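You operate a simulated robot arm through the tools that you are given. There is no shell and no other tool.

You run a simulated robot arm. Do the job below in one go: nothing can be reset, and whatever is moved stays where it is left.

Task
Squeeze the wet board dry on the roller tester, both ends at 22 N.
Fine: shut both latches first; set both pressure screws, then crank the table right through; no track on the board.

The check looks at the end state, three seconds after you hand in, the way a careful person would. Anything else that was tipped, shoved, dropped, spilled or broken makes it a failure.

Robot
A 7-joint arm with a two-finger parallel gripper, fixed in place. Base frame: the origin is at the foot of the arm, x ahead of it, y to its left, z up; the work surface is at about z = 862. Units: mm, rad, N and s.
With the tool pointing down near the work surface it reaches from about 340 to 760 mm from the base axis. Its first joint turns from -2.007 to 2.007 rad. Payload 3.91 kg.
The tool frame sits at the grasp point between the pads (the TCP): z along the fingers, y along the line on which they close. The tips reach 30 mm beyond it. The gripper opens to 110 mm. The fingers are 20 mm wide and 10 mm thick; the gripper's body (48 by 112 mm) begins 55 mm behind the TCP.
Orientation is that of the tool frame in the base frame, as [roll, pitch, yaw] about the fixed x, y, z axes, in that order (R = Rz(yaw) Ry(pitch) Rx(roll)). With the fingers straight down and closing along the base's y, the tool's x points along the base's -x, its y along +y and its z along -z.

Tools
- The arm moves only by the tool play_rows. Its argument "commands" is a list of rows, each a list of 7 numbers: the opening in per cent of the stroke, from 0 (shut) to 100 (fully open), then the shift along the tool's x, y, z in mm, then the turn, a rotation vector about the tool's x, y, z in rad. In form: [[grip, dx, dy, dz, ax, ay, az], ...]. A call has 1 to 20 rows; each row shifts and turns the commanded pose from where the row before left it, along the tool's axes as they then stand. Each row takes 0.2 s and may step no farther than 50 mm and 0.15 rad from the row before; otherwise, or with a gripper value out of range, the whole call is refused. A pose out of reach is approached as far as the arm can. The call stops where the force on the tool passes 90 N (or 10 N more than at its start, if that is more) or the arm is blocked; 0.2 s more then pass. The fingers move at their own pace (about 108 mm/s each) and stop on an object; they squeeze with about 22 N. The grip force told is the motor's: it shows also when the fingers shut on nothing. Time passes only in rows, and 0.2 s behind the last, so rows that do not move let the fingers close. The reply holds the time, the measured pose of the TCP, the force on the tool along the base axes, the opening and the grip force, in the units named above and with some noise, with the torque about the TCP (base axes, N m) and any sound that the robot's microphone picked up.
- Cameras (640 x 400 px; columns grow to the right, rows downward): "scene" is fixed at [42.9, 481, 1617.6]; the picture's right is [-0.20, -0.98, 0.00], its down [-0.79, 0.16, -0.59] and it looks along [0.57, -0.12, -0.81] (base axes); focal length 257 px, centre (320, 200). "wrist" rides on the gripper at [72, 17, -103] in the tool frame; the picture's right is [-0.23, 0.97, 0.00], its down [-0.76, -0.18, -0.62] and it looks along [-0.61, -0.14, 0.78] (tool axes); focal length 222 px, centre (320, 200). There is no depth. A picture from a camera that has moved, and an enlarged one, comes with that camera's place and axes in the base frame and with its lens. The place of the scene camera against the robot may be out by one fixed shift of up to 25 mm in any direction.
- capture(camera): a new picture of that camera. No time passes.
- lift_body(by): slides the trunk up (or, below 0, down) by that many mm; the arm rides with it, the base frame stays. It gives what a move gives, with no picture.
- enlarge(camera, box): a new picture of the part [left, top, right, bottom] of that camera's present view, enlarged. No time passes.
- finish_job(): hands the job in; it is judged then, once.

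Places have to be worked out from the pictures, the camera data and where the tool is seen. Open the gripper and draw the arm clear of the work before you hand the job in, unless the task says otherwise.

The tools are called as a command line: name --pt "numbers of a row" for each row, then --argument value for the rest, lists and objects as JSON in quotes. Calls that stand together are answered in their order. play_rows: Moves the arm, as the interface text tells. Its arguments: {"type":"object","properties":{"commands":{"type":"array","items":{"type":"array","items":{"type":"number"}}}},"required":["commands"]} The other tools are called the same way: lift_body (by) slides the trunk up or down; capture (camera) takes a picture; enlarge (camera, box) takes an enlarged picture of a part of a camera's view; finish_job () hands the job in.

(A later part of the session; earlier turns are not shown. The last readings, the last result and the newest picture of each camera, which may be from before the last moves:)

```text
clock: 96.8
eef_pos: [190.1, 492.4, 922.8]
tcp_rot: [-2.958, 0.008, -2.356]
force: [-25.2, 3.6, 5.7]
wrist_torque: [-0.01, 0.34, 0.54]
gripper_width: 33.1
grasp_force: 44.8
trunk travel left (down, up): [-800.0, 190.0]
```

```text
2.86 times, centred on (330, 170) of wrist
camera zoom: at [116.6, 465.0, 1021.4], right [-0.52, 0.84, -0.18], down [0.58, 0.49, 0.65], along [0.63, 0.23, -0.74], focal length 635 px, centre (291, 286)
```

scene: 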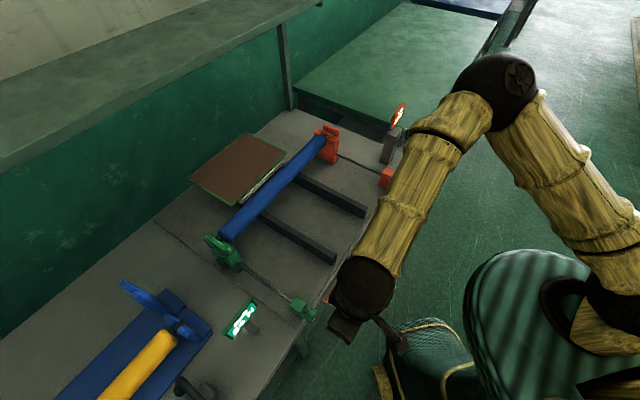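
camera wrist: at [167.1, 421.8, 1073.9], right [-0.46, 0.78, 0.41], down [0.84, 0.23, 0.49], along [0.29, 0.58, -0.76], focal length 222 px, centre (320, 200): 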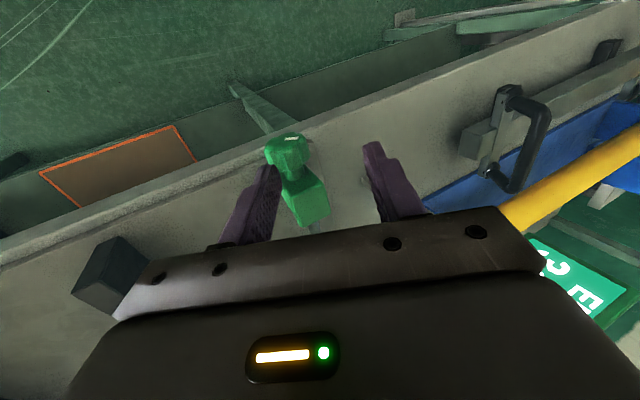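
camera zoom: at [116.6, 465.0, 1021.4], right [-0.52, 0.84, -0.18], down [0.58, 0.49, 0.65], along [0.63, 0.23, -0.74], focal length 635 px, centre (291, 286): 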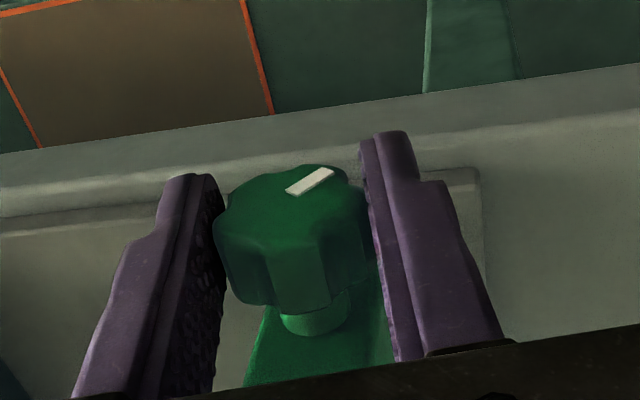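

24 N at about 1.46 rad. I continue to find the 24→22 switch in the same grip.

play_rows --pt "0 0.8 1 0 0 0 0" --pt "0 0 0.8 0.05 0.1 0 0" --pt "0 0 0.8 0.05 0.1 0 0" --pt "0 0 0 0 0 0 0"

enlarge --camera "scene" --box '[210, 280, 306, 350]'

play_rows --pt "0 0 0.32 0 0.04 0 0" --pt "0 0 0 0 0 0 0"

enlarge --camera "scene" --box '[210, 280, 306, 350]'

play_rows --pt "0 0 0.32 0 0.04 0 0" --pt "0 0 0 0 0 0 0"

enlarge --camera "scene" --box '[210, 280, 306, 350]'

```text
clock: 97.8
eef_pos: [189.8, 492.9, 923.0]
tcp_rot: [-2.757, 0.011, -2.357]
force: [-21.2, 9.6, 18.6]
wrist_torque: [-0.07, 0.38, 0.53]
gripper_width: 33.1
grasp_force: 45.1
trunk travel left (down, up): [-800.0, 190.0]
```

```text
5.71 times, centred on (258, 315) of scene
camera zoom: at [42.9, 481.0, 1617.6], right [-0.2, -0.98, 0.0], down [-0.79, 0.16, -0.59], along [0.57, -0.12, -0.81], focal length 1467 px, centre (674, -457)
```

zoom: 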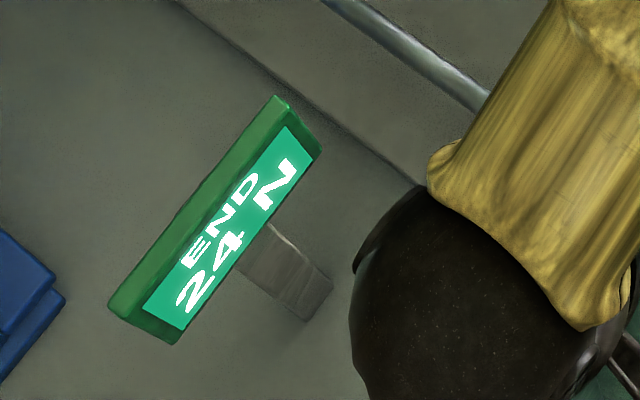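

```text
clock: 98.4
eef_pos: [189.2, 494.0, 923.3]
tcp_rot: [-2.72, 0.01, -2.356]
force: [-20.3, 12.1, 13.6]
wrist_torque: [0.77, -0.53, 0.66]
gripper_width: 33.0
grasp_force: 45.4
trunk travel left (down, up): [-800.0, 190.0]
```

```text
5.71 times, centred on (258, 315) of scene
camera zoom: at [42.9, 481.0, 1617.6], right [-0.2, -0.98, 0.0], down [-0.79, 0.16, -0.59], along [0.57, -0.12, -0.81], focal length 1467 px, centre (674, -457)
```

zoom: 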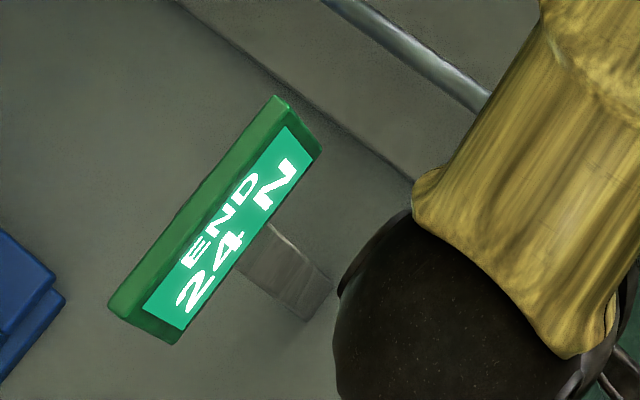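

```text
clock: 99.0
eef_pos: [189.4, 493.6, 922.0]
tcp_rot: [-2.679, 0.008, -2.354]
force: [-24.8, 16.8, 11.4]
wrist_torque: [0.28, 0.09, 0.87]
gripper_width: 32.8
grasp_force: 44.7
trunk travel left (down, up): [-800.0, 190.0]
```

```text
5.71 times, centred on (258, 315) of scene
camera zoom: at [42.9, 481.0, 1617.6], right [-0.2, -0.98, 0.0], down [-0.79, 0.16, -0.59], along [0.57, -0.12, -0.81], focal length 1467 px, centre (674, -457)
```

zoom: 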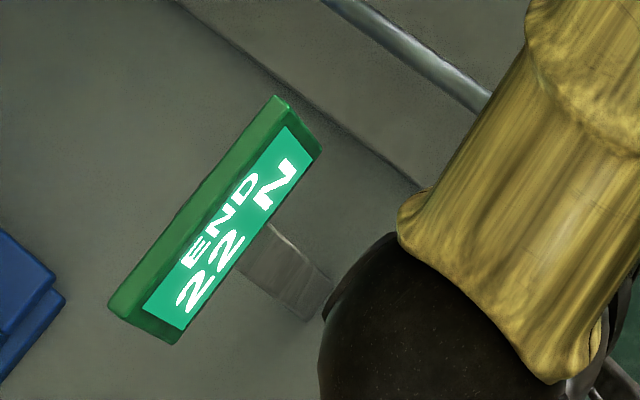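

The 24→22 switch is at ≈0.44 rad of tilt, the previous at ≈0.12: a 2 N band is ≈0.32 rad. I turn ~0.15 rad past the switch to sit mid-band.

play_rows --pt "0 0.5 1.3 -0.6 0.045 0 0" --pt "0 0 0.36 0 0.045 0 0" --pt "0 0 0.36 0 0.045 0 0" --pt "0 0 0 0 0 0 0"

enlarge --camera "scene" --box '[210, 280, 306, 350]'

enlarge --camera "wrist" --box '[220, 100, 440, 240]'

```text
clock: 100.0
eef_pos: [188.1, 494.2, 921.6]
tcp_rot: [-2.542, 0.01, -2.357]
force: [-15.3, 20.4, 19.3]
wrist_torque: [0.05, 0.09, 0.75]
gripper_width: 33.0
grasp_force: 44.9
trunk travel left (down, up): [-800.0, 190.0]
```

```text
5.71 times, centred on (258, 315) of scene
camera zoom: at [42.9, 481.0, 1617.6], right [-0.2, -0.98, 0.0], down [-0.79, 0.16, -0.59], along [0.57, -0.12, -0.81], focal length 1467 px, centre (674, -457)
```

zoom: 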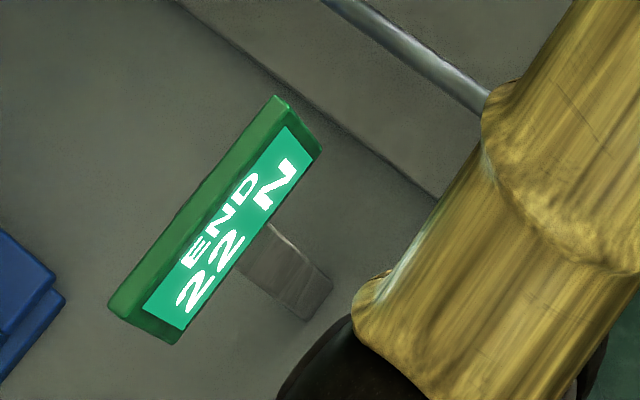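

```text
2.86 times, centred on (330, 170) of wrist
camera zoom: at [87.6, 494.4, 996.6], right [-0.4, 0.73, -0.55], down [0.39, 0.68, 0.62], along [0.83, 0.04, -0.56], focal length 635 px, centre (291, 286)
```

zoom: 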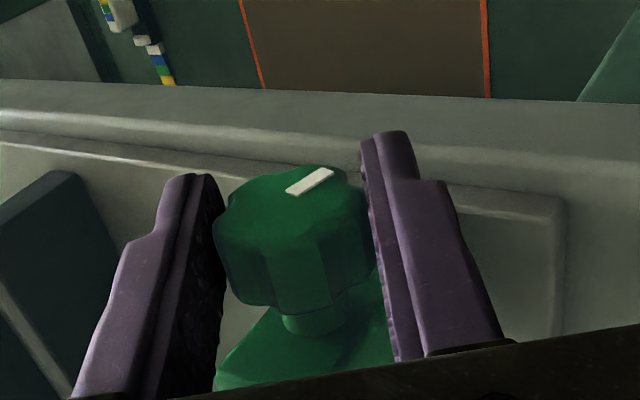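

22 N mid-band. I relieve the side load, release, retract along the tool axis and verify.

play_rows --pt "0 0.5 0.6 -1.5 0 0 0" --pt "52 0 0 0 0 0 0" --pt "52 0 0 0 0 0 0" --pt "52 0 0 -25 0 0 0" --pt "52 0 0 -25 0 0 0" --pt "52 0 0 -25 0 0 0" --pt "52 20 0 -30 -0.15 0 0" --pt "52 20 0 -30 -0.15 0 0" --pt "52 20 0 -30 -0.15 0 0" --pt "52 20 0 0 -0.15 0 0" --pt "52 0 0 0 0 0 0"

enlarge --camera "scene" --box '[210, 280, 306, 350]'

enlarge --camera "scene" --box '[380, 90, 428, 130]'

capture --camera "scene"

```text
clock: 102.4
eef_pos: [74.8, 491.9, 1061.9]
tcp_rot: [3.14, 0.006, -2.356]
force: [0.8, -0.6, 0.3]
wrist_torque: [0.0, 0.01, -0.01]
gripper_width: 57.3
grasp_force: 0.0
trunk travel left (down, up): [-800.0, 190.0]
```

```text
5.71 times, centred on (258, 315) of scene
camera zoom: at [42.9, 481.0, 1617.6], right [-0.2, -0.98, 0.0], down [-0.79, 0.16, -0.59], along [0.57, -0.12, -0.81], focal length 1467 px, centre (674, -457)
```

zoom: 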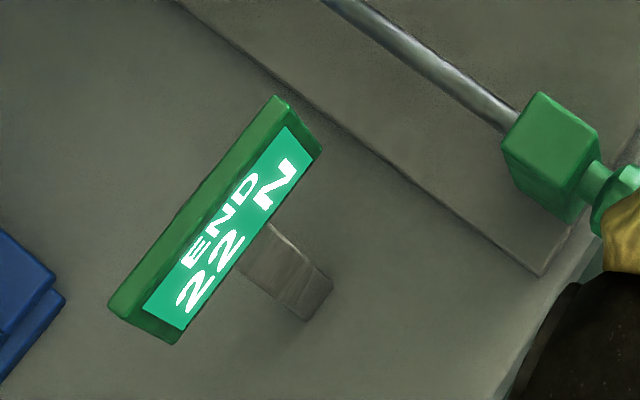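

```text
10.00 times, centred on (404, 110) of scene
camera zoom: at [42.9, 481.0, 1617.6], right [-0.2, -0.98, 0.0], down [-0.79, 0.16, -0.59], along [0.57, -0.12, -0.81], focal length 2567 px, centre (-520, 1100)
```

zoom: 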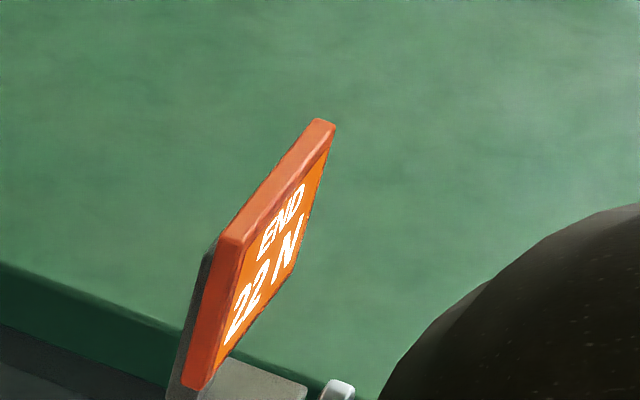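

```text
taken
```

scene: 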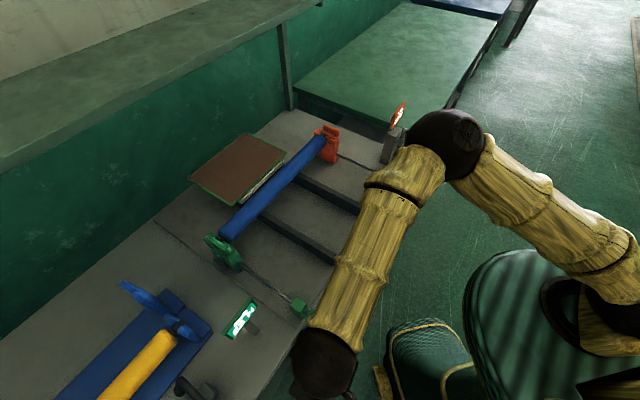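

Both displays show 22 N with the gripper off. I go back to the orange side at height, then flip to the horizontal tool as before for a small centring trim on orange and for the crank.

play_rows --pt "0 0 -45 -16 0 0 0" --pt "0 0 -45 -16 0 0 0" --pt "0 0 -45 -16 0 0 0" --pt "0 0 -45 -16 0 0 0" --pt "0 0 -45 -16 0 0 0" --pt "0 0 -45 -16 0 0 0" --pt "0 0 -45 -16 0 0 0" --pt "0 0 -45 -16 0 0 0" --pt "0 0 -45 -16 0 0 0" --pt "0 0 -45 -16 0 0 0" --pt "0 -20 -45 -16 0 0 0" --pt "0 -20 -45 -16 0 0 0" --pt "0 0 0 0 0 0 0"

play_rows --pt "0 0 0 0 0 0 0.15" --pt "0 0 0 0 0 0 0.15" --pt "0 0 0 0 0 0 0.15" --pt "0 0 0 0 0 0 0.15" --pt "0 0 0 0 0 0 0.15" --pt "0 0 0 0 0 0 0.15" --pt "0 0 0 0 0 0 0.15" --pt "0 0 0 0 0 0 0.15" --pt "0 0 0 0 0 0 0.15" --pt "0 0 0 0 0 0 0.15" --pt "0 0 0 0 0 0 0.15" --pt "0 0 0 0 0 0 0.15" --pt "0 0 0 0 0 0 0.15" --pt "0 0 0 0 0 0 0.15" --pt "0 0 0 0 0 0 0.15" --pt "0 0 0 0 0 0 0.15" --pt "0 0 0 0 0 0 0.15" --pt "0 0 0 0 0 0 0.15" --pt "0 0 0 0 0 0 0.15" --pt "0 0 0 0 0 0 0.15"

```text
refused: row 11 steps farther than a row can; nothing moved
```

```text
clock: 106.6
eef_pos: [74.9, 492.5, 1063.5]
tcp_rot: [-3.141, -0.007, 0.925]
force: [-0.3, 0.5, -0.2]
wrist_torque: [-0.03, 0.04, 0.04]
gripper_width: 0.0
grasp_force: 22.1
trunk travel left (down, up): [-800.0, 190.0]
```

The travel was refused but the flip ran here without trouble. Now I finish the yaw and travel at rising height to the orange side.

play_rows --pt "0 0 45 -16 0 0 0" --pt "0 0 45 -16 0 0 0" --pt "0 0 45 -16 0 0 0" --pt "0 0 45 -16 0 0 0" --pt "0 0 45 -16 0 0 0" --pt "0 0 45 -16 0 0 0" --pt "0 0 45 -16 0 0 0" --pt "0 0 45 -16 0 0 0" --pt "0 0 45 -16 0 0 0" --pt "0 0 45 -16 0 0 0" --pt "0 0 45 -16 0 0 0.07" --pt "0 0 45 -16 0 0 0.07" --pt "0 0 0 0 0 0 0"

capture --camera "scene"

```text
clock: 109.4
eef_pos: [504.3, 168.0, 1254.1]
tcp_rot: [3.141, -0.008, 0.788]
force: [-0.5, 0.2, 0.2]
wrist_torque: [-0.04, -0.01, 0.0]
gripper_width: 0.0
grasp_force: 22.5
trunk travel left (down, up): [-800.0, 190.0]
```

```text
taken
```

scene: 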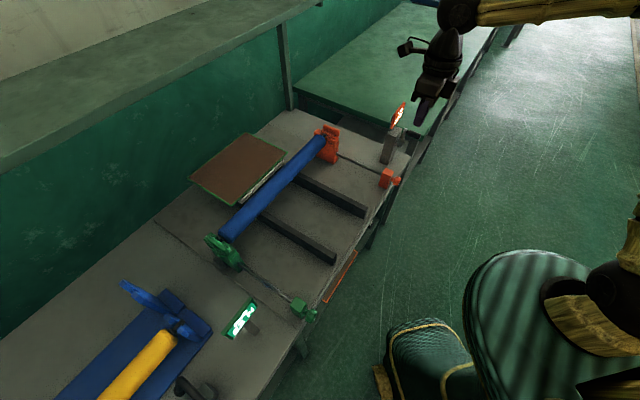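

play_rows --pt "0 0 0 0 0 0.1428 0" --pt "0 0 0 0 0 0.1428 0" --pt "0 0 0 0 0 0.1428 0" --pt "0 0 0 0 0 0.1428 0" --pt "0 0 0 0 0 0.1428 0" --pt "0 0 0 0 0 0.1428 0" --pt "0 0 0 0 0 0.1428 0" --pt "0 0 0 0 0 0.1428 0" --pt "0 0 0 0 0 0.1428 0" --pt "0 0 0 0 0 0.1428 0" --pt "0 0 0 0 0 0.1428 0" --pt "0 0 20 -25 0 0 0" --pt "0 0 20 -25 0 0 0" --pt "0 0 20 -25 0 0 0" --pt "0 0 0 0 0 0 0"

lift_body --by -200

capture --camera "wrist"

```text
clock: 112.6
eef_pos: [491.4, 71.9, 1255.8]
tcp_rot: [-0.114, -1.563, -2.237]
force: [0.1, 0.1, -0.5]
wrist_torque: [-0.01, -0.02, -0.02]
gripper_width: 0.0
grasp_force: 22.2
trunk travel left (down, up): [-800.0, 190.0]
```

```text
clock: 114.8
eef_pos: [492.4, 72.6, 1055.7]
tcp_rot: [-0.099, -1.563, -2.255]
force: [0.2, 0.5, -0.5]
wrist_torque: [-0.08, -0.03, -0.04]
gripper_width: 0.0
grasp_force: 22.2
trunk travel left (down, up): [-600.0, 390.0]
```

```text
taken
camera wrist: at [433.1, -14.0, 1127.2], right [0.69, -0.69, -0.23], down [-0.56, -0.31, -0.77], along [0.45, 0.66, -0.6], focal length 222 px, centre (320, 200)
```

wrist: 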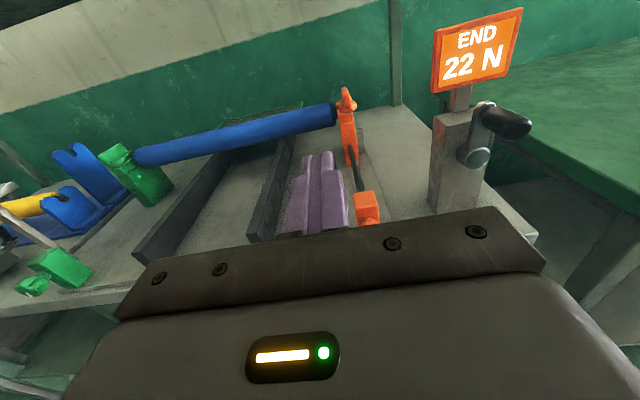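

Orange reads 22 N from here too. I line up with the orange knob again (roll 0.11 to match its lobes).

play_rows --pt "55 -45 12 0 0 0 0" --pt "55 -45 12 0 0 0 0" --pt "55 -45 11 0 0 0 0" --pt "55 -5 0 0 0 0 0.108" --pt "55 0 0 30 0 0 0" --pt "55 0 0 20 0 0 0" --pt "55 0 0 0 0 0 0"

enlarge --camera "wrist" --box '[230, 70, 420, 240]'

```text
clock: 116.3
eef_pos: [553.1, 83.1, 915.9]
tcp_rot: [-1.508, -1.459, -0.847]
force: [-0.1, -0.3, 0.5]
wrist_torque: [0.02, -0.03, -0.03]
gripper_width: 60.5
grasp_force: 0.0
trunk travel left (down, up): [-600.0, 390.0]
```

```text
2.35 times, centred on (325, 155) of wrist
camera zoom: at [499.0, -7.2, 985.4], right [0.67, -0.66, -0.33], down [-0.62, -0.25, -0.74], along [0.41, 0.7, -0.58], focal length 523 px, centre (308, 306)
```

zoom: 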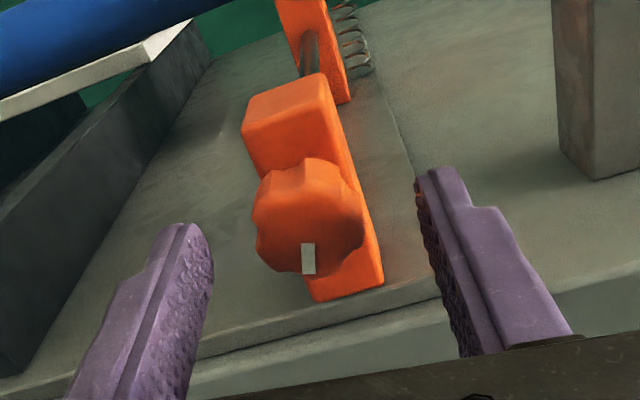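

play_rows --pt "55 0 0 18 0 0 0" --pt "0 0 0 0 0 0 0" --pt "0 0 0 0 0 0 0" --pt "0 0 0 0 0 0 0"

enlarge --camera "scene" --box '[380, 90, 428, 130]'

enlarge --camera "wrist" --box '[230, 70, 420, 240]'

```text
clock: 117.3
eef_pos: [564.0, 98.5, 915.5]
tcp_rot: [-1.512, -1.461, -0.84]
force: [4.0, 1.9, -1.0]
wrist_torque: [-0.24, 0.2, -0.33]
gripper_width: 33.5
grasp_force: 45.2
trunk travel left (down, up): [-600.0, 390.0]
```

```text
10.00 times, centred on (404, 110) of scene
camera zoom: at [42.9, 481.0, 1617.6], right [-0.2, -0.98, 0.0], down [-0.79, 0.16, -0.59], along [0.57, -0.12, -0.81], focal length 2567 px, centre (-520, 1100)
```

zoom: 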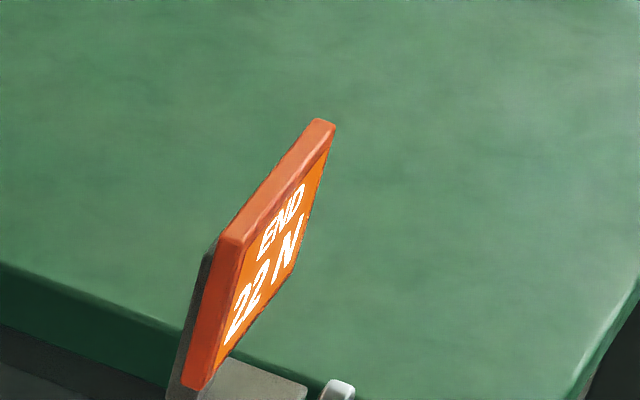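

```text
2.35 times, centred on (325, 155) of wrist
camera zoom: at [510.9, 6.4, 985.6], right [0.67, -0.66, -0.33], down [-0.62, -0.26, -0.74], along [0.41, 0.7, -0.58], focal length 523 px, centre (308, 306)
```

zoom: 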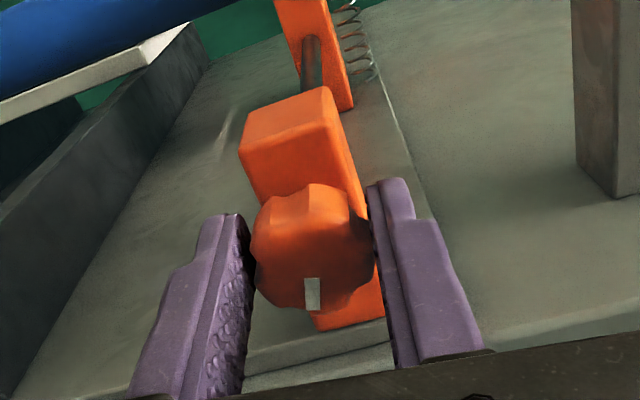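

Firmly gripped, still 22 N. I search for the upper edge (22→24) with small clockwise steps, so I can sit in the middle of the band.

play_rows --pt "0 0 0 0 0 0 0.06" --pt "0 0 0 0 0 0 0.06" --pt "0 0 0 0 0 0 0"

enlarge --camera "scene" --box '[380, 90, 428, 130]'

play_rows --pt "0 0 0 0 0 0 0.05" --pt "0 0 0 0 0 0 0"

enlarge --camera "scene" --box '[380, 90, 428, 130]'

play_rows --pt "0 0 0 0 0 0 0.05" --pt "0 0 0 0 0 0 0"

enlarge --camera "scene" --box '[380, 90, 428, 130]'

```text
clock: 118.2
eef_pos: [564.9, 96.9, 916.8]
tcp_rot: [-1.541, -1.342, -0.81]
force: [1.7, 2.1, -3.3]
wrist_torque: [0.37, -0.34, -0.47]
gripper_width: 33.5
grasp_force: 44.9
trunk travel left (down, up): [-600.0, 390.0]
```

```text
10.00 times, centred on (404, 110) of scene
camera zoom: at [42.9, 481.0, 1617.6], right [-0.2, -0.98, 0.0], down [-0.79, 0.16, -0.59], along [0.57, -0.12, -0.81], focal length 2567 px, centre (-520, 1100)
```

zoom: 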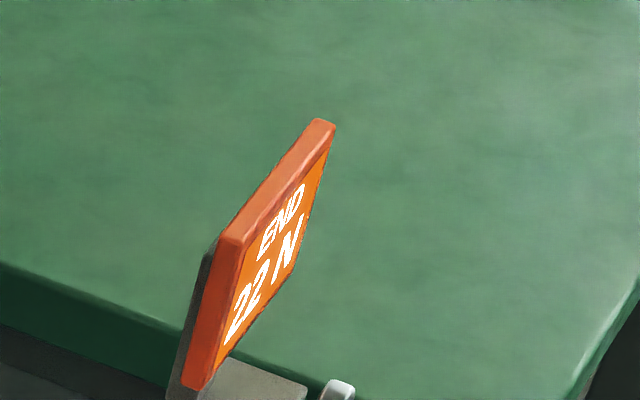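

```text
clock: 118.8
eef_pos: [565.8, 96.1, 916.2]
tcp_rot: [-1.549, -1.292, -0.805]
force: [-1.8, 2.0, -5.3]
wrist_torque: [0.28, -0.32, -0.49]
gripper_width: 33.6
grasp_force: 44.5
trunk travel left (down, up): [-600.0, 390.0]
```

```text
10.00 times, centred on (404, 110) of scene
camera zoom: at [42.9, 481.0, 1617.6], right [-0.2, -0.98, 0.0], down [-0.79, 0.16, -0.59], along [0.57, -0.12, -0.81], focal length 2567 px, centre (-520, 1100)
```

zoom: 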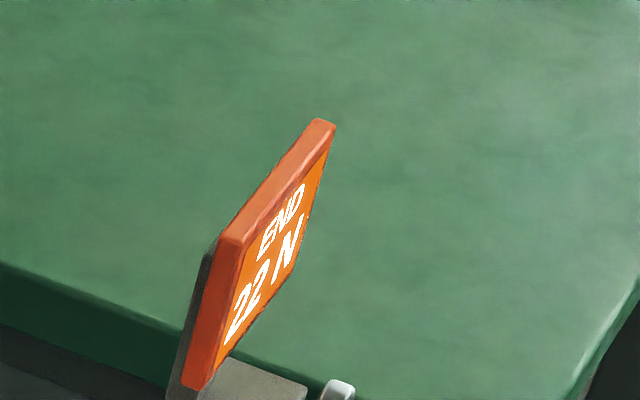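

```text
clock: 119.3
eef_pos: [564.9, 97.0, 914.1]
tcp_rot: [-1.555, -1.242, -0.797]
force: [-2.1, 6.4, -6.0]
wrist_torque: [0.19, -0.15, -0.2]
gripper_width: 33.9
grasp_force: 44.4
trunk travel left (down, up): [-600.0, 390.0]
```

```text
10.00 times, centred on (404, 110) of scene
camera zoom: at [42.9, 481.0, 1617.6], right [-0.2, -0.98, 0.0], down [-0.79, 0.16, -0.59], along [0.57, -0.12, -0.81], focal length 2567 px, centre (-520, 1100)
```

zoom: 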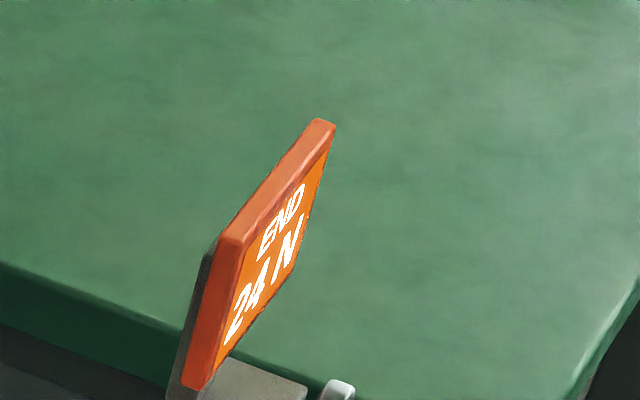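

24 appears at +0.22 rad (not at +0.17), so mid-band is ≈ +0.04 from where it was. I turn back 0.17 rad, then release.

play_rows --pt "0 0 0 0 0 0 -0.06" --pt "0 0 0 0 0 0 -0.06" --pt "0 0 0 0 0 0 -0.05" --pt "0 0 0 0 0 0 0"

enlarge --camera "scene" --box '[380, 90, 428, 130]'

play_rows --pt "55 0 0 0 0 0 0" --pt "55 0 0 0 0 0 0" --pt "55 0 0 -25 0 0 0" --pt "55 0 0 -25 0 0 0" --pt "55 0 0 -20 0 0 -0.15" --pt "55 0 0 0 0 0 0"

enlarge --camera "scene" --box '[380, 90, 428, 130]'

enlarge --camera "wrist" --box '[230, 70, 420, 240]'

```text
clock: 120.3
eef_pos: [563.9, 96.3, 916.0]
tcp_rot: [-1.533, -1.414, -0.815]
force: [-11.3, 10.0, -7.7]
wrist_torque: [-0.62, 0.72, 0.19]
gripper_width: 33.7
grasp_force: 45.3
trunk travel left (down, up): [-600.0, 390.0]
```

```text
10.00 times, centred on (404, 110) of scene
camera zoom: at [42.9, 481.0, 1617.6], right [-0.2, -0.98, 0.0], down [-0.79, 0.16, -0.59], along [0.57, -0.12, -0.81], focal length 2567 px, centre (-520, 1100)
```

zoom: 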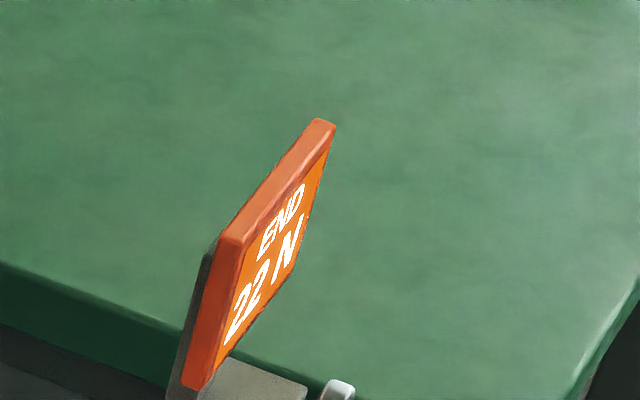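

```text
clock: 121.8
eef_pos: [517.0, 43.8, 915.7]
tcp_rot: [-0.788, -1.561, -1.567]
force: [0.2, -0.1, 0.3]
wrist_torque: [0.02, 0.01, 0.0]
gripper_width: 60.5
grasp_force: 0.1
trunk travel left (down, up): [-600.0, 390.0]
```

```text
10.00 times, centred on (404, 110) of scene
camera zoom: at [42.9, 481.0, 1617.6], right [-0.2, -0.98, 0.0], down [-0.79, 0.16, -0.59], along [0.57, -0.12, -0.81], focal length 2567 px, centre (-520, 1100)
```

zoom: 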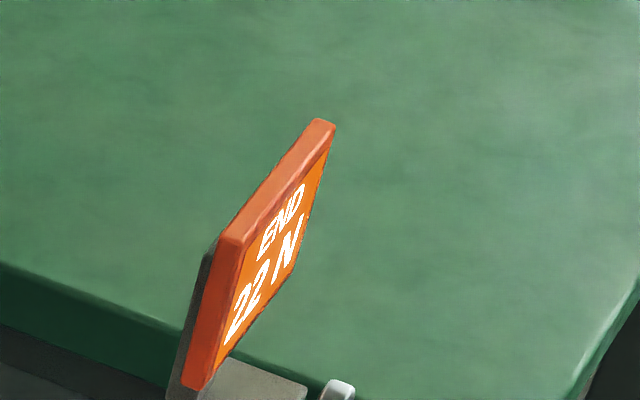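

```text
2.35 times, centred on (325, 155) of wrist
camera zoom: at [458.0, -41.5, 986.9], right [0.69, -0.68, -0.23], down [-0.57, -0.31, -0.76], along [0.45, 0.66, -0.6], focal length 523 px, centre (308, 306)
```

zoom: 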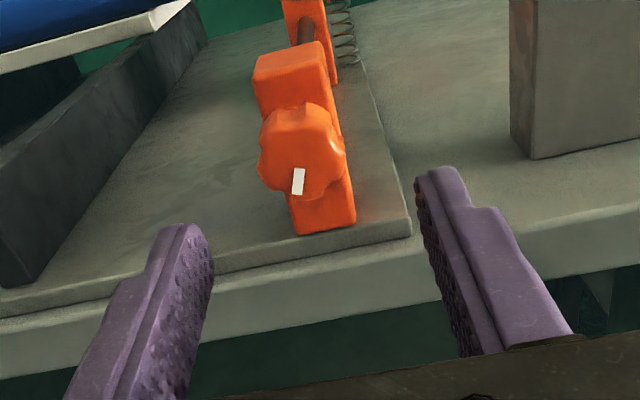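

Orange is centred at 22 N. Both screws are set; now the crank. I move up and across to face the crank handle.

play_rows --pt "60 38 30 -5 0 0 0" --pt "60 38 30 -5 0 0 0" --pt "60 38 30 -5 0 0 0" --pt "60 0 30 0 0 0 0" --pt "60 0 0 0 0 0 0"

capture --camera "wrist"

enlarge --camera "scene" --box '[370, 80, 490, 180]'

```text
clock: 123.0
eef_pos: [590.6, -54.4, 1027.1]
tcp_rot: [-0.938, -1.558, -1.414]
force: [1.0, 0.2, 0.3]
wrist_torque: [-0.01, -0.01, 0.06]
gripper_width: 66.3
grasp_force: 0.0
trunk travel left (down, up): [-600.0, 390.0]
```

```text
taken
camera wrist: at [532.4, -139.9, 1098.9], right [0.69, -0.68, -0.24], down [-0.57, -0.31, -0.76], along [0.45, 0.66, -0.6], focal length 222 px, centre (320, 200)
```

wrist: 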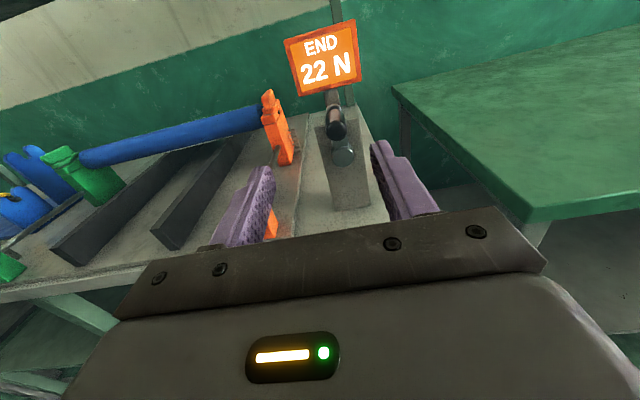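

```text
4.00 times, centred on (430, 130) of scene
camera zoom: at [42.9, 481.0, 1617.6], right [-0.2, -0.98, 0.0], down [-0.79, 0.16, -0.59], along [0.57, -0.12, -0.81], focal length 1027 px, centre (-120, 480)
```

zoom: 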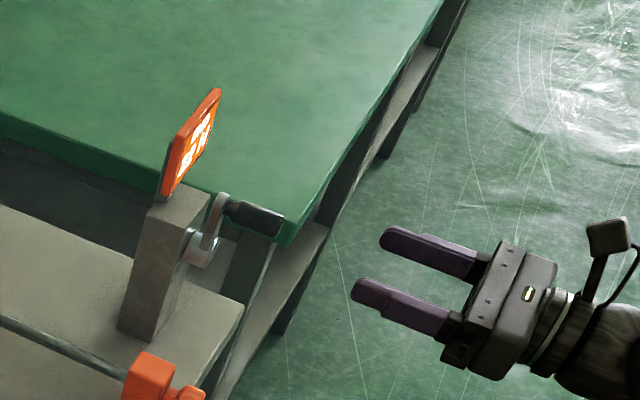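

enlarge --camera "wrist" --box '[270, 70, 430, 230]'

```text
2.50 times, centred on (350, 150) of wrist
camera zoom: at [532.4, -139.9, 1098.9], right [0.69, -0.68, -0.24], down [-0.57, -0.31, -0.76], along [0.45, 0.66, -0.6], focal length 555 px, centre (245, 325)
```

zoom: 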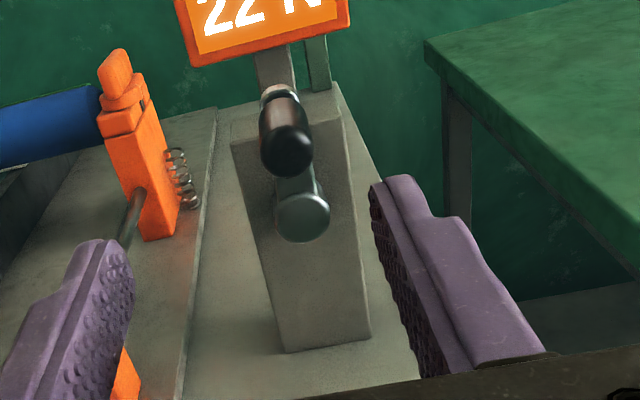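

Crank hub is at about (u 474, z 965), handle straight above at (u 473, z 1015), from w≈485 back to the arm. I align and move in around the handle.

play_rows --pt "60 -12 17 20 0 0 0" --pt "60 0 0 30 0 0 0" --pt "60 0 0 0 0 0 0"

enlarge --camera "wrist" --box '[220, 60, 430, 240]'

enlarge --camera "scene" --box '[370, 80, 490, 180]'

```text
clock: 123.8
eef_pos: [638.6, -27.9, 1015.8]
tcp_rot: [-0.893, -1.56, -1.46]
force: [0.8, 0.0, -0.4]
wrist_torque: [-0.06, 0.02, 0.0]
gripper_width: 66.0
grasp_force: 0.0
trunk travel left (down, up): [-600.0, 390.0]
```

```text
2.22 times, centred on (325, 150) of wrist
camera zoom: at [579.6, -113.2, 1089.0], right [0.69, -0.68, -0.24], down [-0.57, -0.31, -0.76], along [0.45, 0.66, -0.6], focal length 494 px, centre (309, 311)
```

zoom: 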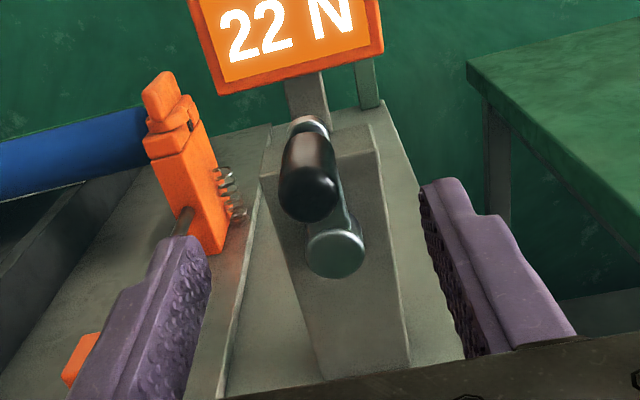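

```text
4.00 times, centred on (430, 130) of scene
camera zoom: at [42.9, 481.0, 1617.6], right [-0.2, -0.98, 0.0], down [-0.79, 0.16, -0.59], along [0.57, -0.12, -0.81], focal length 1027 px, centre (-120, 480)
```

zoom: 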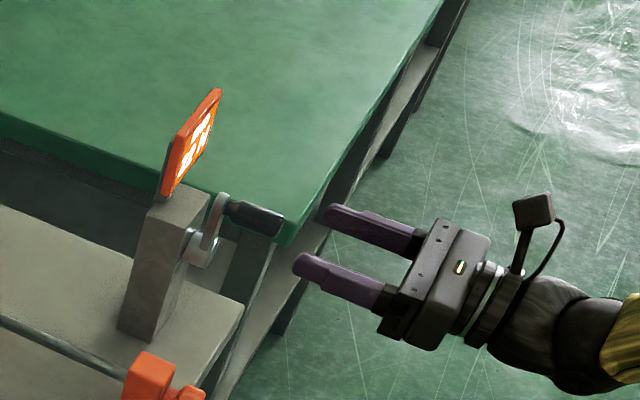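

play_rows --pt "60 1 2 20 0 0 0" --pt "60 0 0 20 0 0 0" --pt "60 0 0 16 0 0 0" --pt "60 0 0 0 0 0 0"

enlarge --camera "wrist" --box '[220, 60, 430, 240]'

enlarge --camera "scene" --box '[370, 80, 490, 180]'

```text
clock: 124.8
eef_pos: [679.7, 10.8, 1017.4]
tcp_rot: [-0.902, -1.56, -1.455]
force: [0.6, 0.6, -0.6]
wrist_torque: [0.0, 0.02, -0.04]
gripper_width: 66.0
grasp_force: 0.0
trunk travel left (down, up): [-600.0, 390.0]
```

```text
2.22 times, centred on (325, 150) of wrist
camera zoom: at [621.1, -74.1, 1089.2], right [0.69, -0.68, -0.24], down [-0.57, -0.31, -0.76], along [0.45, 0.66, -0.6], focal length 494 px, centre (309, 311)
```

zoom: 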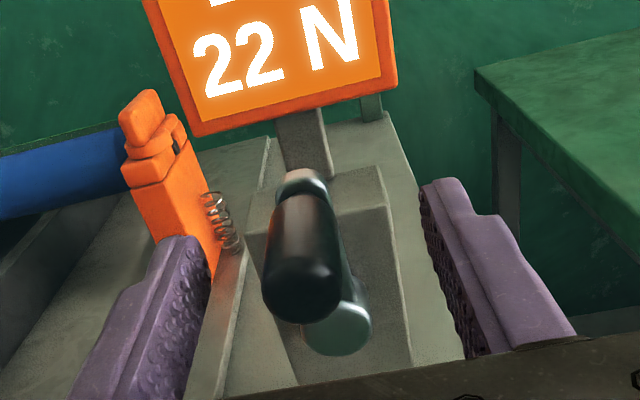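

```text
4.00 times, centred on (430, 130) of scene
camera zoom: at [42.9, 481.0, 1617.6], right [-0.2, -0.98, 0.0], down [-0.79, 0.16, -0.59], along [0.57, -0.12, -0.81], focal length 1027 px, centre (-120, 480)
```

zoom: 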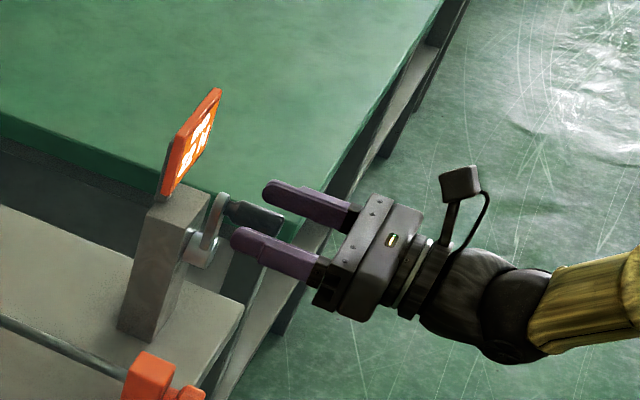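

The handle is centred between the pads. I close on it.

play_rows --pt "0 0 0 0 0 0 0" --pt "0 0 0 0 0 0 0" --pt "0 0 0 0 0 0 0"

enlarge --camera "wrist" --box '[220, 60, 430, 240]'

```text
clock: 125.5
eef_pos: [679.1, 11.8, 1017.0]
tcp_rot: [-0.898, -1.56, -1.453]
force: [0.8, 1.7, 0.1]
wrist_torque: [-0.02, 0.04, -0.99]
gripper_width: 21.4
grasp_force: 44.9
trunk travel left (down, up): [-600.0, 390.0]
```

```text
2.22 times, centred on (325, 150) of wrist
camera zoom: at [620.7, -74.0, 1089.2], right [0.69, -0.68, -0.24], down [-0.57, -0.31, -0.76], along [0.45, 0.66, -0.6], focal length 494 px, centre (309, 311)
```

zoom: 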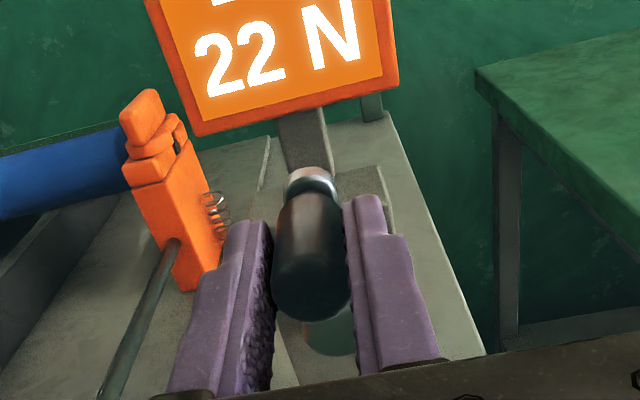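

Gripped cleanly (21 mm, almost no side load). I turn the crank clockwise 0.3 rad as a test and watch the table.

play_rows --pt "0 -0.6 7.6 0 0 0 0.15" --pt "0 -0.6 7.6 0 0 0 0.15" --pt "0 0 0 0 0 0 0"

capture --camera "scene"

enlarge --camera "scene" --box '[180, 120, 340, 250]'

capture --camera "wrist"

```text
clock: 126.3
eef_pos: [690.6, 0.3, 1014.1]
tcp_rot: [-1.554, -1.259, -0.798]
force: [-0.9, 1.9, -8.1]
wrist_torque: [0.49, -0.45, -0.97]
gripper_width: 21.7
grasp_force: 44.7
trunk travel left (down, up): [-600.0, 390.0]
```

```text
taken
```

scene: 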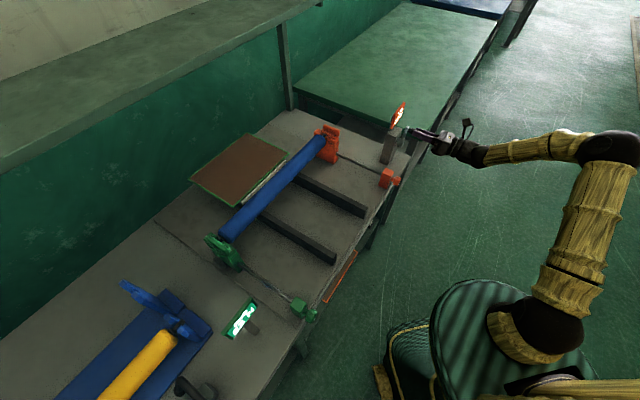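

```text
3.08 times, centred on (260, 185) of scene
camera zoom: at [42.9, 481.0, 1617.6], right [-0.2, -0.98, 0.0], down [-0.79, 0.16, -0.59], along [0.57, -0.12, -0.81], focal length 790 px, centre (505, 246)
```

zoom: 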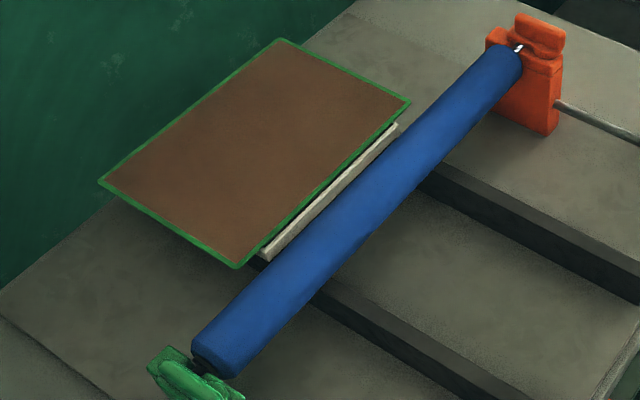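

```text
taken
camera wrist: at [647.3, -100.2, 1077.8], right [0.61, -0.6, -0.51], down [-0.72, -0.16, -0.67], along [0.33, 0.78, -0.53], focal length 222 px, centre (320, 200)
```

wrist: 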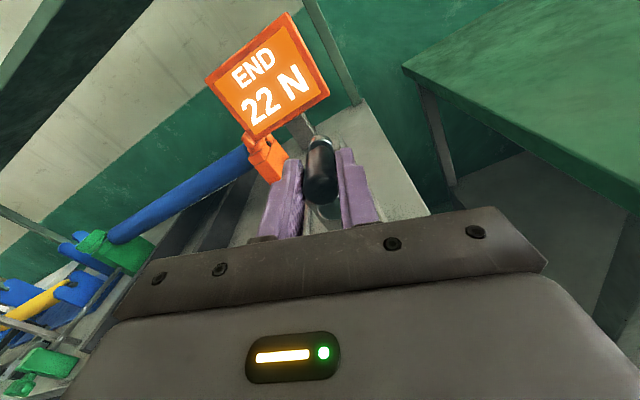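

Clockwise turns easily and the board seems to creep forward. I continue a further 1 rad along the circle with the wrist roll fixed, to see whether the grip lets the handle turn inside it.

play_rows --pt "0 -1.6 12.74 0 0 0 0" --pt "0 -4.7 11.95 0 0 0 0" --pt "0 -7.51 10.41 0 0 0 0" --pt "0 -9.86 8.23 0 0 0 0" --pt "0 0 0 0 0 0 0"

enlarge --camera "scene" --box '[180, 120, 340, 250]'

capture --camera "wrist"

enlarge --camera "scene" --box '[370, 80, 490, 180]'

```text
clock: 127.5
eef_pos: [715.1, -24.0, 981.1]
tcp_rot: [-1.541, -1.262, -0.811]
force: [8.7, 1.5, 0.4]
wrist_torque: [0.75, -0.76, -1.3]
gripper_width: 21.7
grasp_force: 45.7
trunk travel left (down, up): [-600.0, 390.0]
```

```text
3.08 times, centred on (260, 185) of scene
camera zoom: at [42.9, 481.0, 1617.6], right [-0.2, -0.98, 0.0], down [-0.79, 0.16, -0.59], along [0.57, -0.12, -0.81], focal length 790 px, centre (505, 246)
```

zoom: 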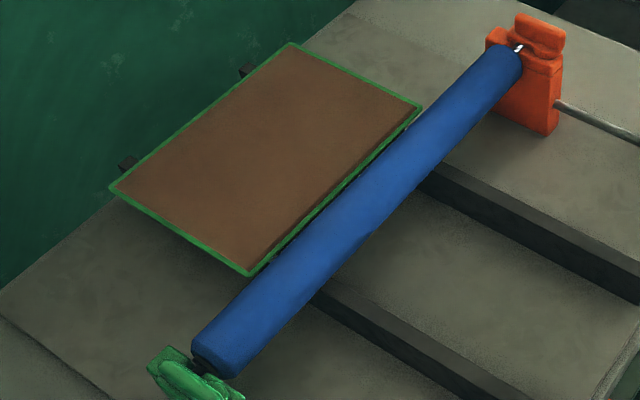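

```text
taken
camera wrist: at [671.0, -124.4, 1043.3], right [0.61, -0.6, -0.51], down [-0.72, -0.15, -0.68], along [0.33, 0.78, -0.53], focal length 222 px, centre (320, 200)
```

wrist: 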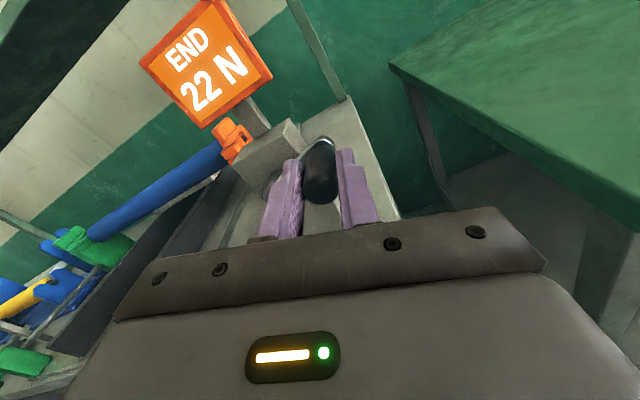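

```text
4.00 times, centred on (430, 130) of scene
camera zoom: at [42.9, 481.0, 1617.6], right [-0.2, -0.98, 0.0], down [-0.79, 0.16, -0.59], along [0.57, -0.12, -0.81], focal length 1027 px, centre (-120, 480)
```

zoom: 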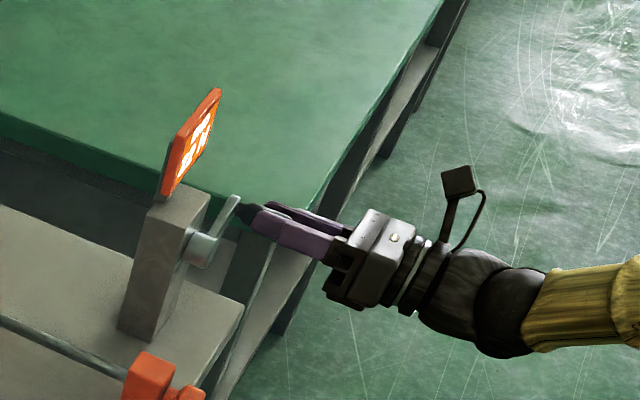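

The handle slips smoothly in the grip with only ~6 N, and the board advances (~15 mm per rad). I continue around the circle.

play_rows --pt "0 -13.06 6.0 0 0 0 0" --pt "0 -14.21 2.16 0 0 0 0" --pt "0 -14.26 -1.85 0 0 0 0" --pt "0 -13.18 -5.72 0 0 0 0" --pt "0 -11.09 -9.14 0 0 0 0" --pt "0 -8.14 -11.86 0 0 0 0" --pt "0 -4.54 -13.63 0 0 0 0" --pt "0 -0.6 -14.36 0 0 0 0"

enlarge --camera "scene" --box '[180, 120, 340, 250]'

capture --camera "wrist"

enlarge --camera "scene" --box '[370, 80, 490, 200]'

```text
clock: 129.3
eef_pos: [664.3, 27.7, 913.7]
tcp_rot: [-1.579, -1.263, -0.776]
force: [-19.5, 0.4, -30.8]
wrist_torque: [-0.23, 0.23, -0.74]
gripper_width: 20.9
grasp_force: 44.5
trunk travel left (down, up): [-600.0, 390.0]
```

```text
3.08 times, centred on (260, 185) of scene
camera zoom: at [42.9, 481.0, 1617.6], right [-0.2, -0.98, 0.0], down [-0.79, 0.16, -0.59], along [0.57, -0.12, -0.81], focal length 790 px, centre (505, 246)
```

zoom: 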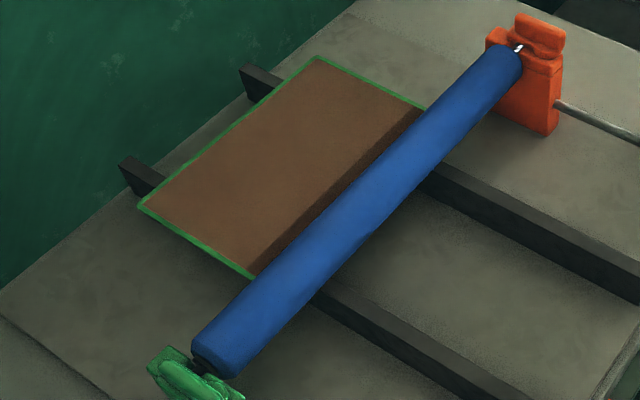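

```text
taken
camera wrist: at [620.8, -72.5, 979.3], right [0.61, -0.6, -0.51], down [-0.72, -0.16, -0.67], along [0.32, 0.78, -0.54], focal length 222 px, centre (320, 200)
```

wrist: 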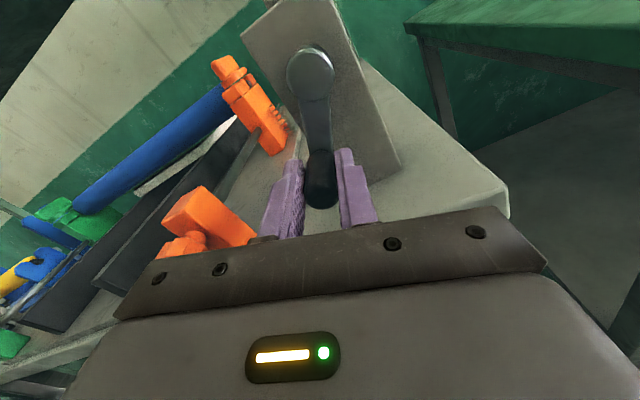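

```text
3.33 times, centred on (430, 140) of scene
camera zoom: at [42.9, 481.0, 1617.6], right [-0.2, -0.98, 0.0], down [-0.79, 0.16, -0.59], along [0.57, -0.12, -0.81], focal length 856 px, centre (-47, 400)
```

zoom: 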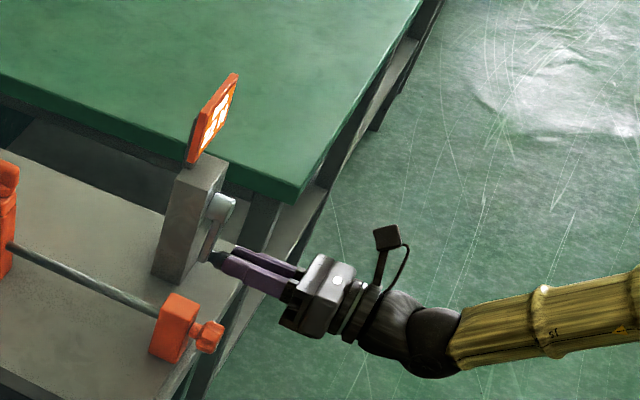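

The board is now feeding under the roller. A circle fit of the handle positions gives centre (472, 963) and radius 54 mm; I trim outward and complete the turn with that radius.

play_rows --pt "0 0.5 -14.9 0 0 0 0" --pt "0 7.0 -13.3 0 0 0 0" --pt "0 10.8 -10.52 0 0 0 0" --pt "0 13.27 -7.12 0 0 0 0" --pt "0 14.73 -3.18 0 0 0 0" --pt "0 15.05 1.02 0 0 0 0" --pt "0 14.15 5.13 0 0 0 0" --pt "0 12.19 8.85 0 0 0 0" --pt "0 9.28 11.87 0 0 0 0" --pt "0 5.64 13.98 0 0 0 0" --pt "0 1.58 13.0 0 0 0 0"

enlarge --camera "scene" --box '[180, 120, 340, 250]'

capture --camera "wrist"

```text
clock: 131.8
eef_pos: [690.7, -0.1, 1017.0]
tcp_rot: [-1.536, -1.263, -0.816]
force: [13.9, 4.1, 17.4]
wrist_torque: [0.79, -0.8, -1.18]
gripper_width: 21.4
grasp_force: 45.1
trunk travel left (down, up): [-600.0, 390.0]
```

```text
3.08 times, centred on (260, 185) of scene
camera zoom: at [42.9, 481.0, 1617.6], right [-0.2, -0.98, 0.0], down [-0.79, 0.16, -0.59], along [0.57, -0.12, -0.81], focal length 790 px, centre (505, 246)
```

zoom: 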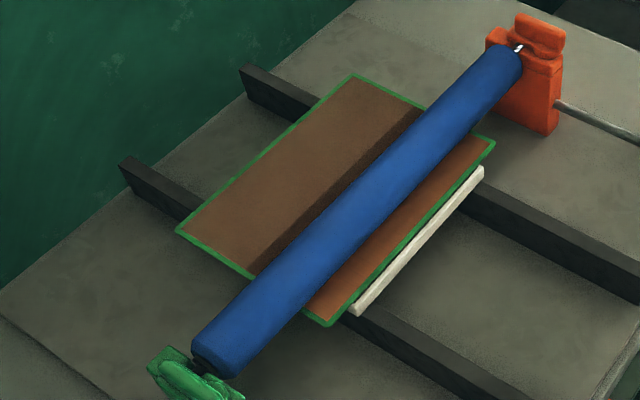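

```text
taken
camera wrist: at [646.9, -99.8, 1081.0], right [0.61, -0.6, -0.51], down [-0.72, -0.15, -0.68], along [0.33, 0.78, -0.53], focal length 222 px, centre (320, 200)
```

wrist: 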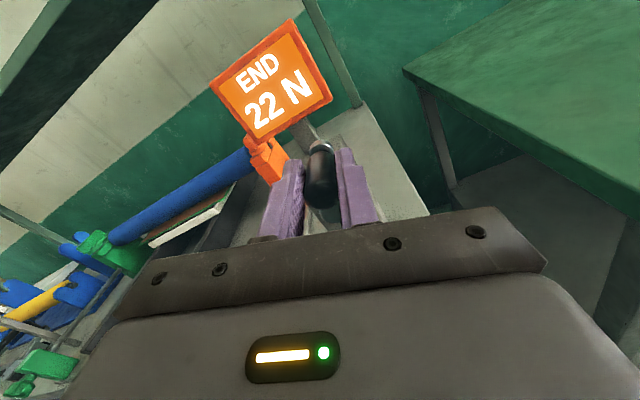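

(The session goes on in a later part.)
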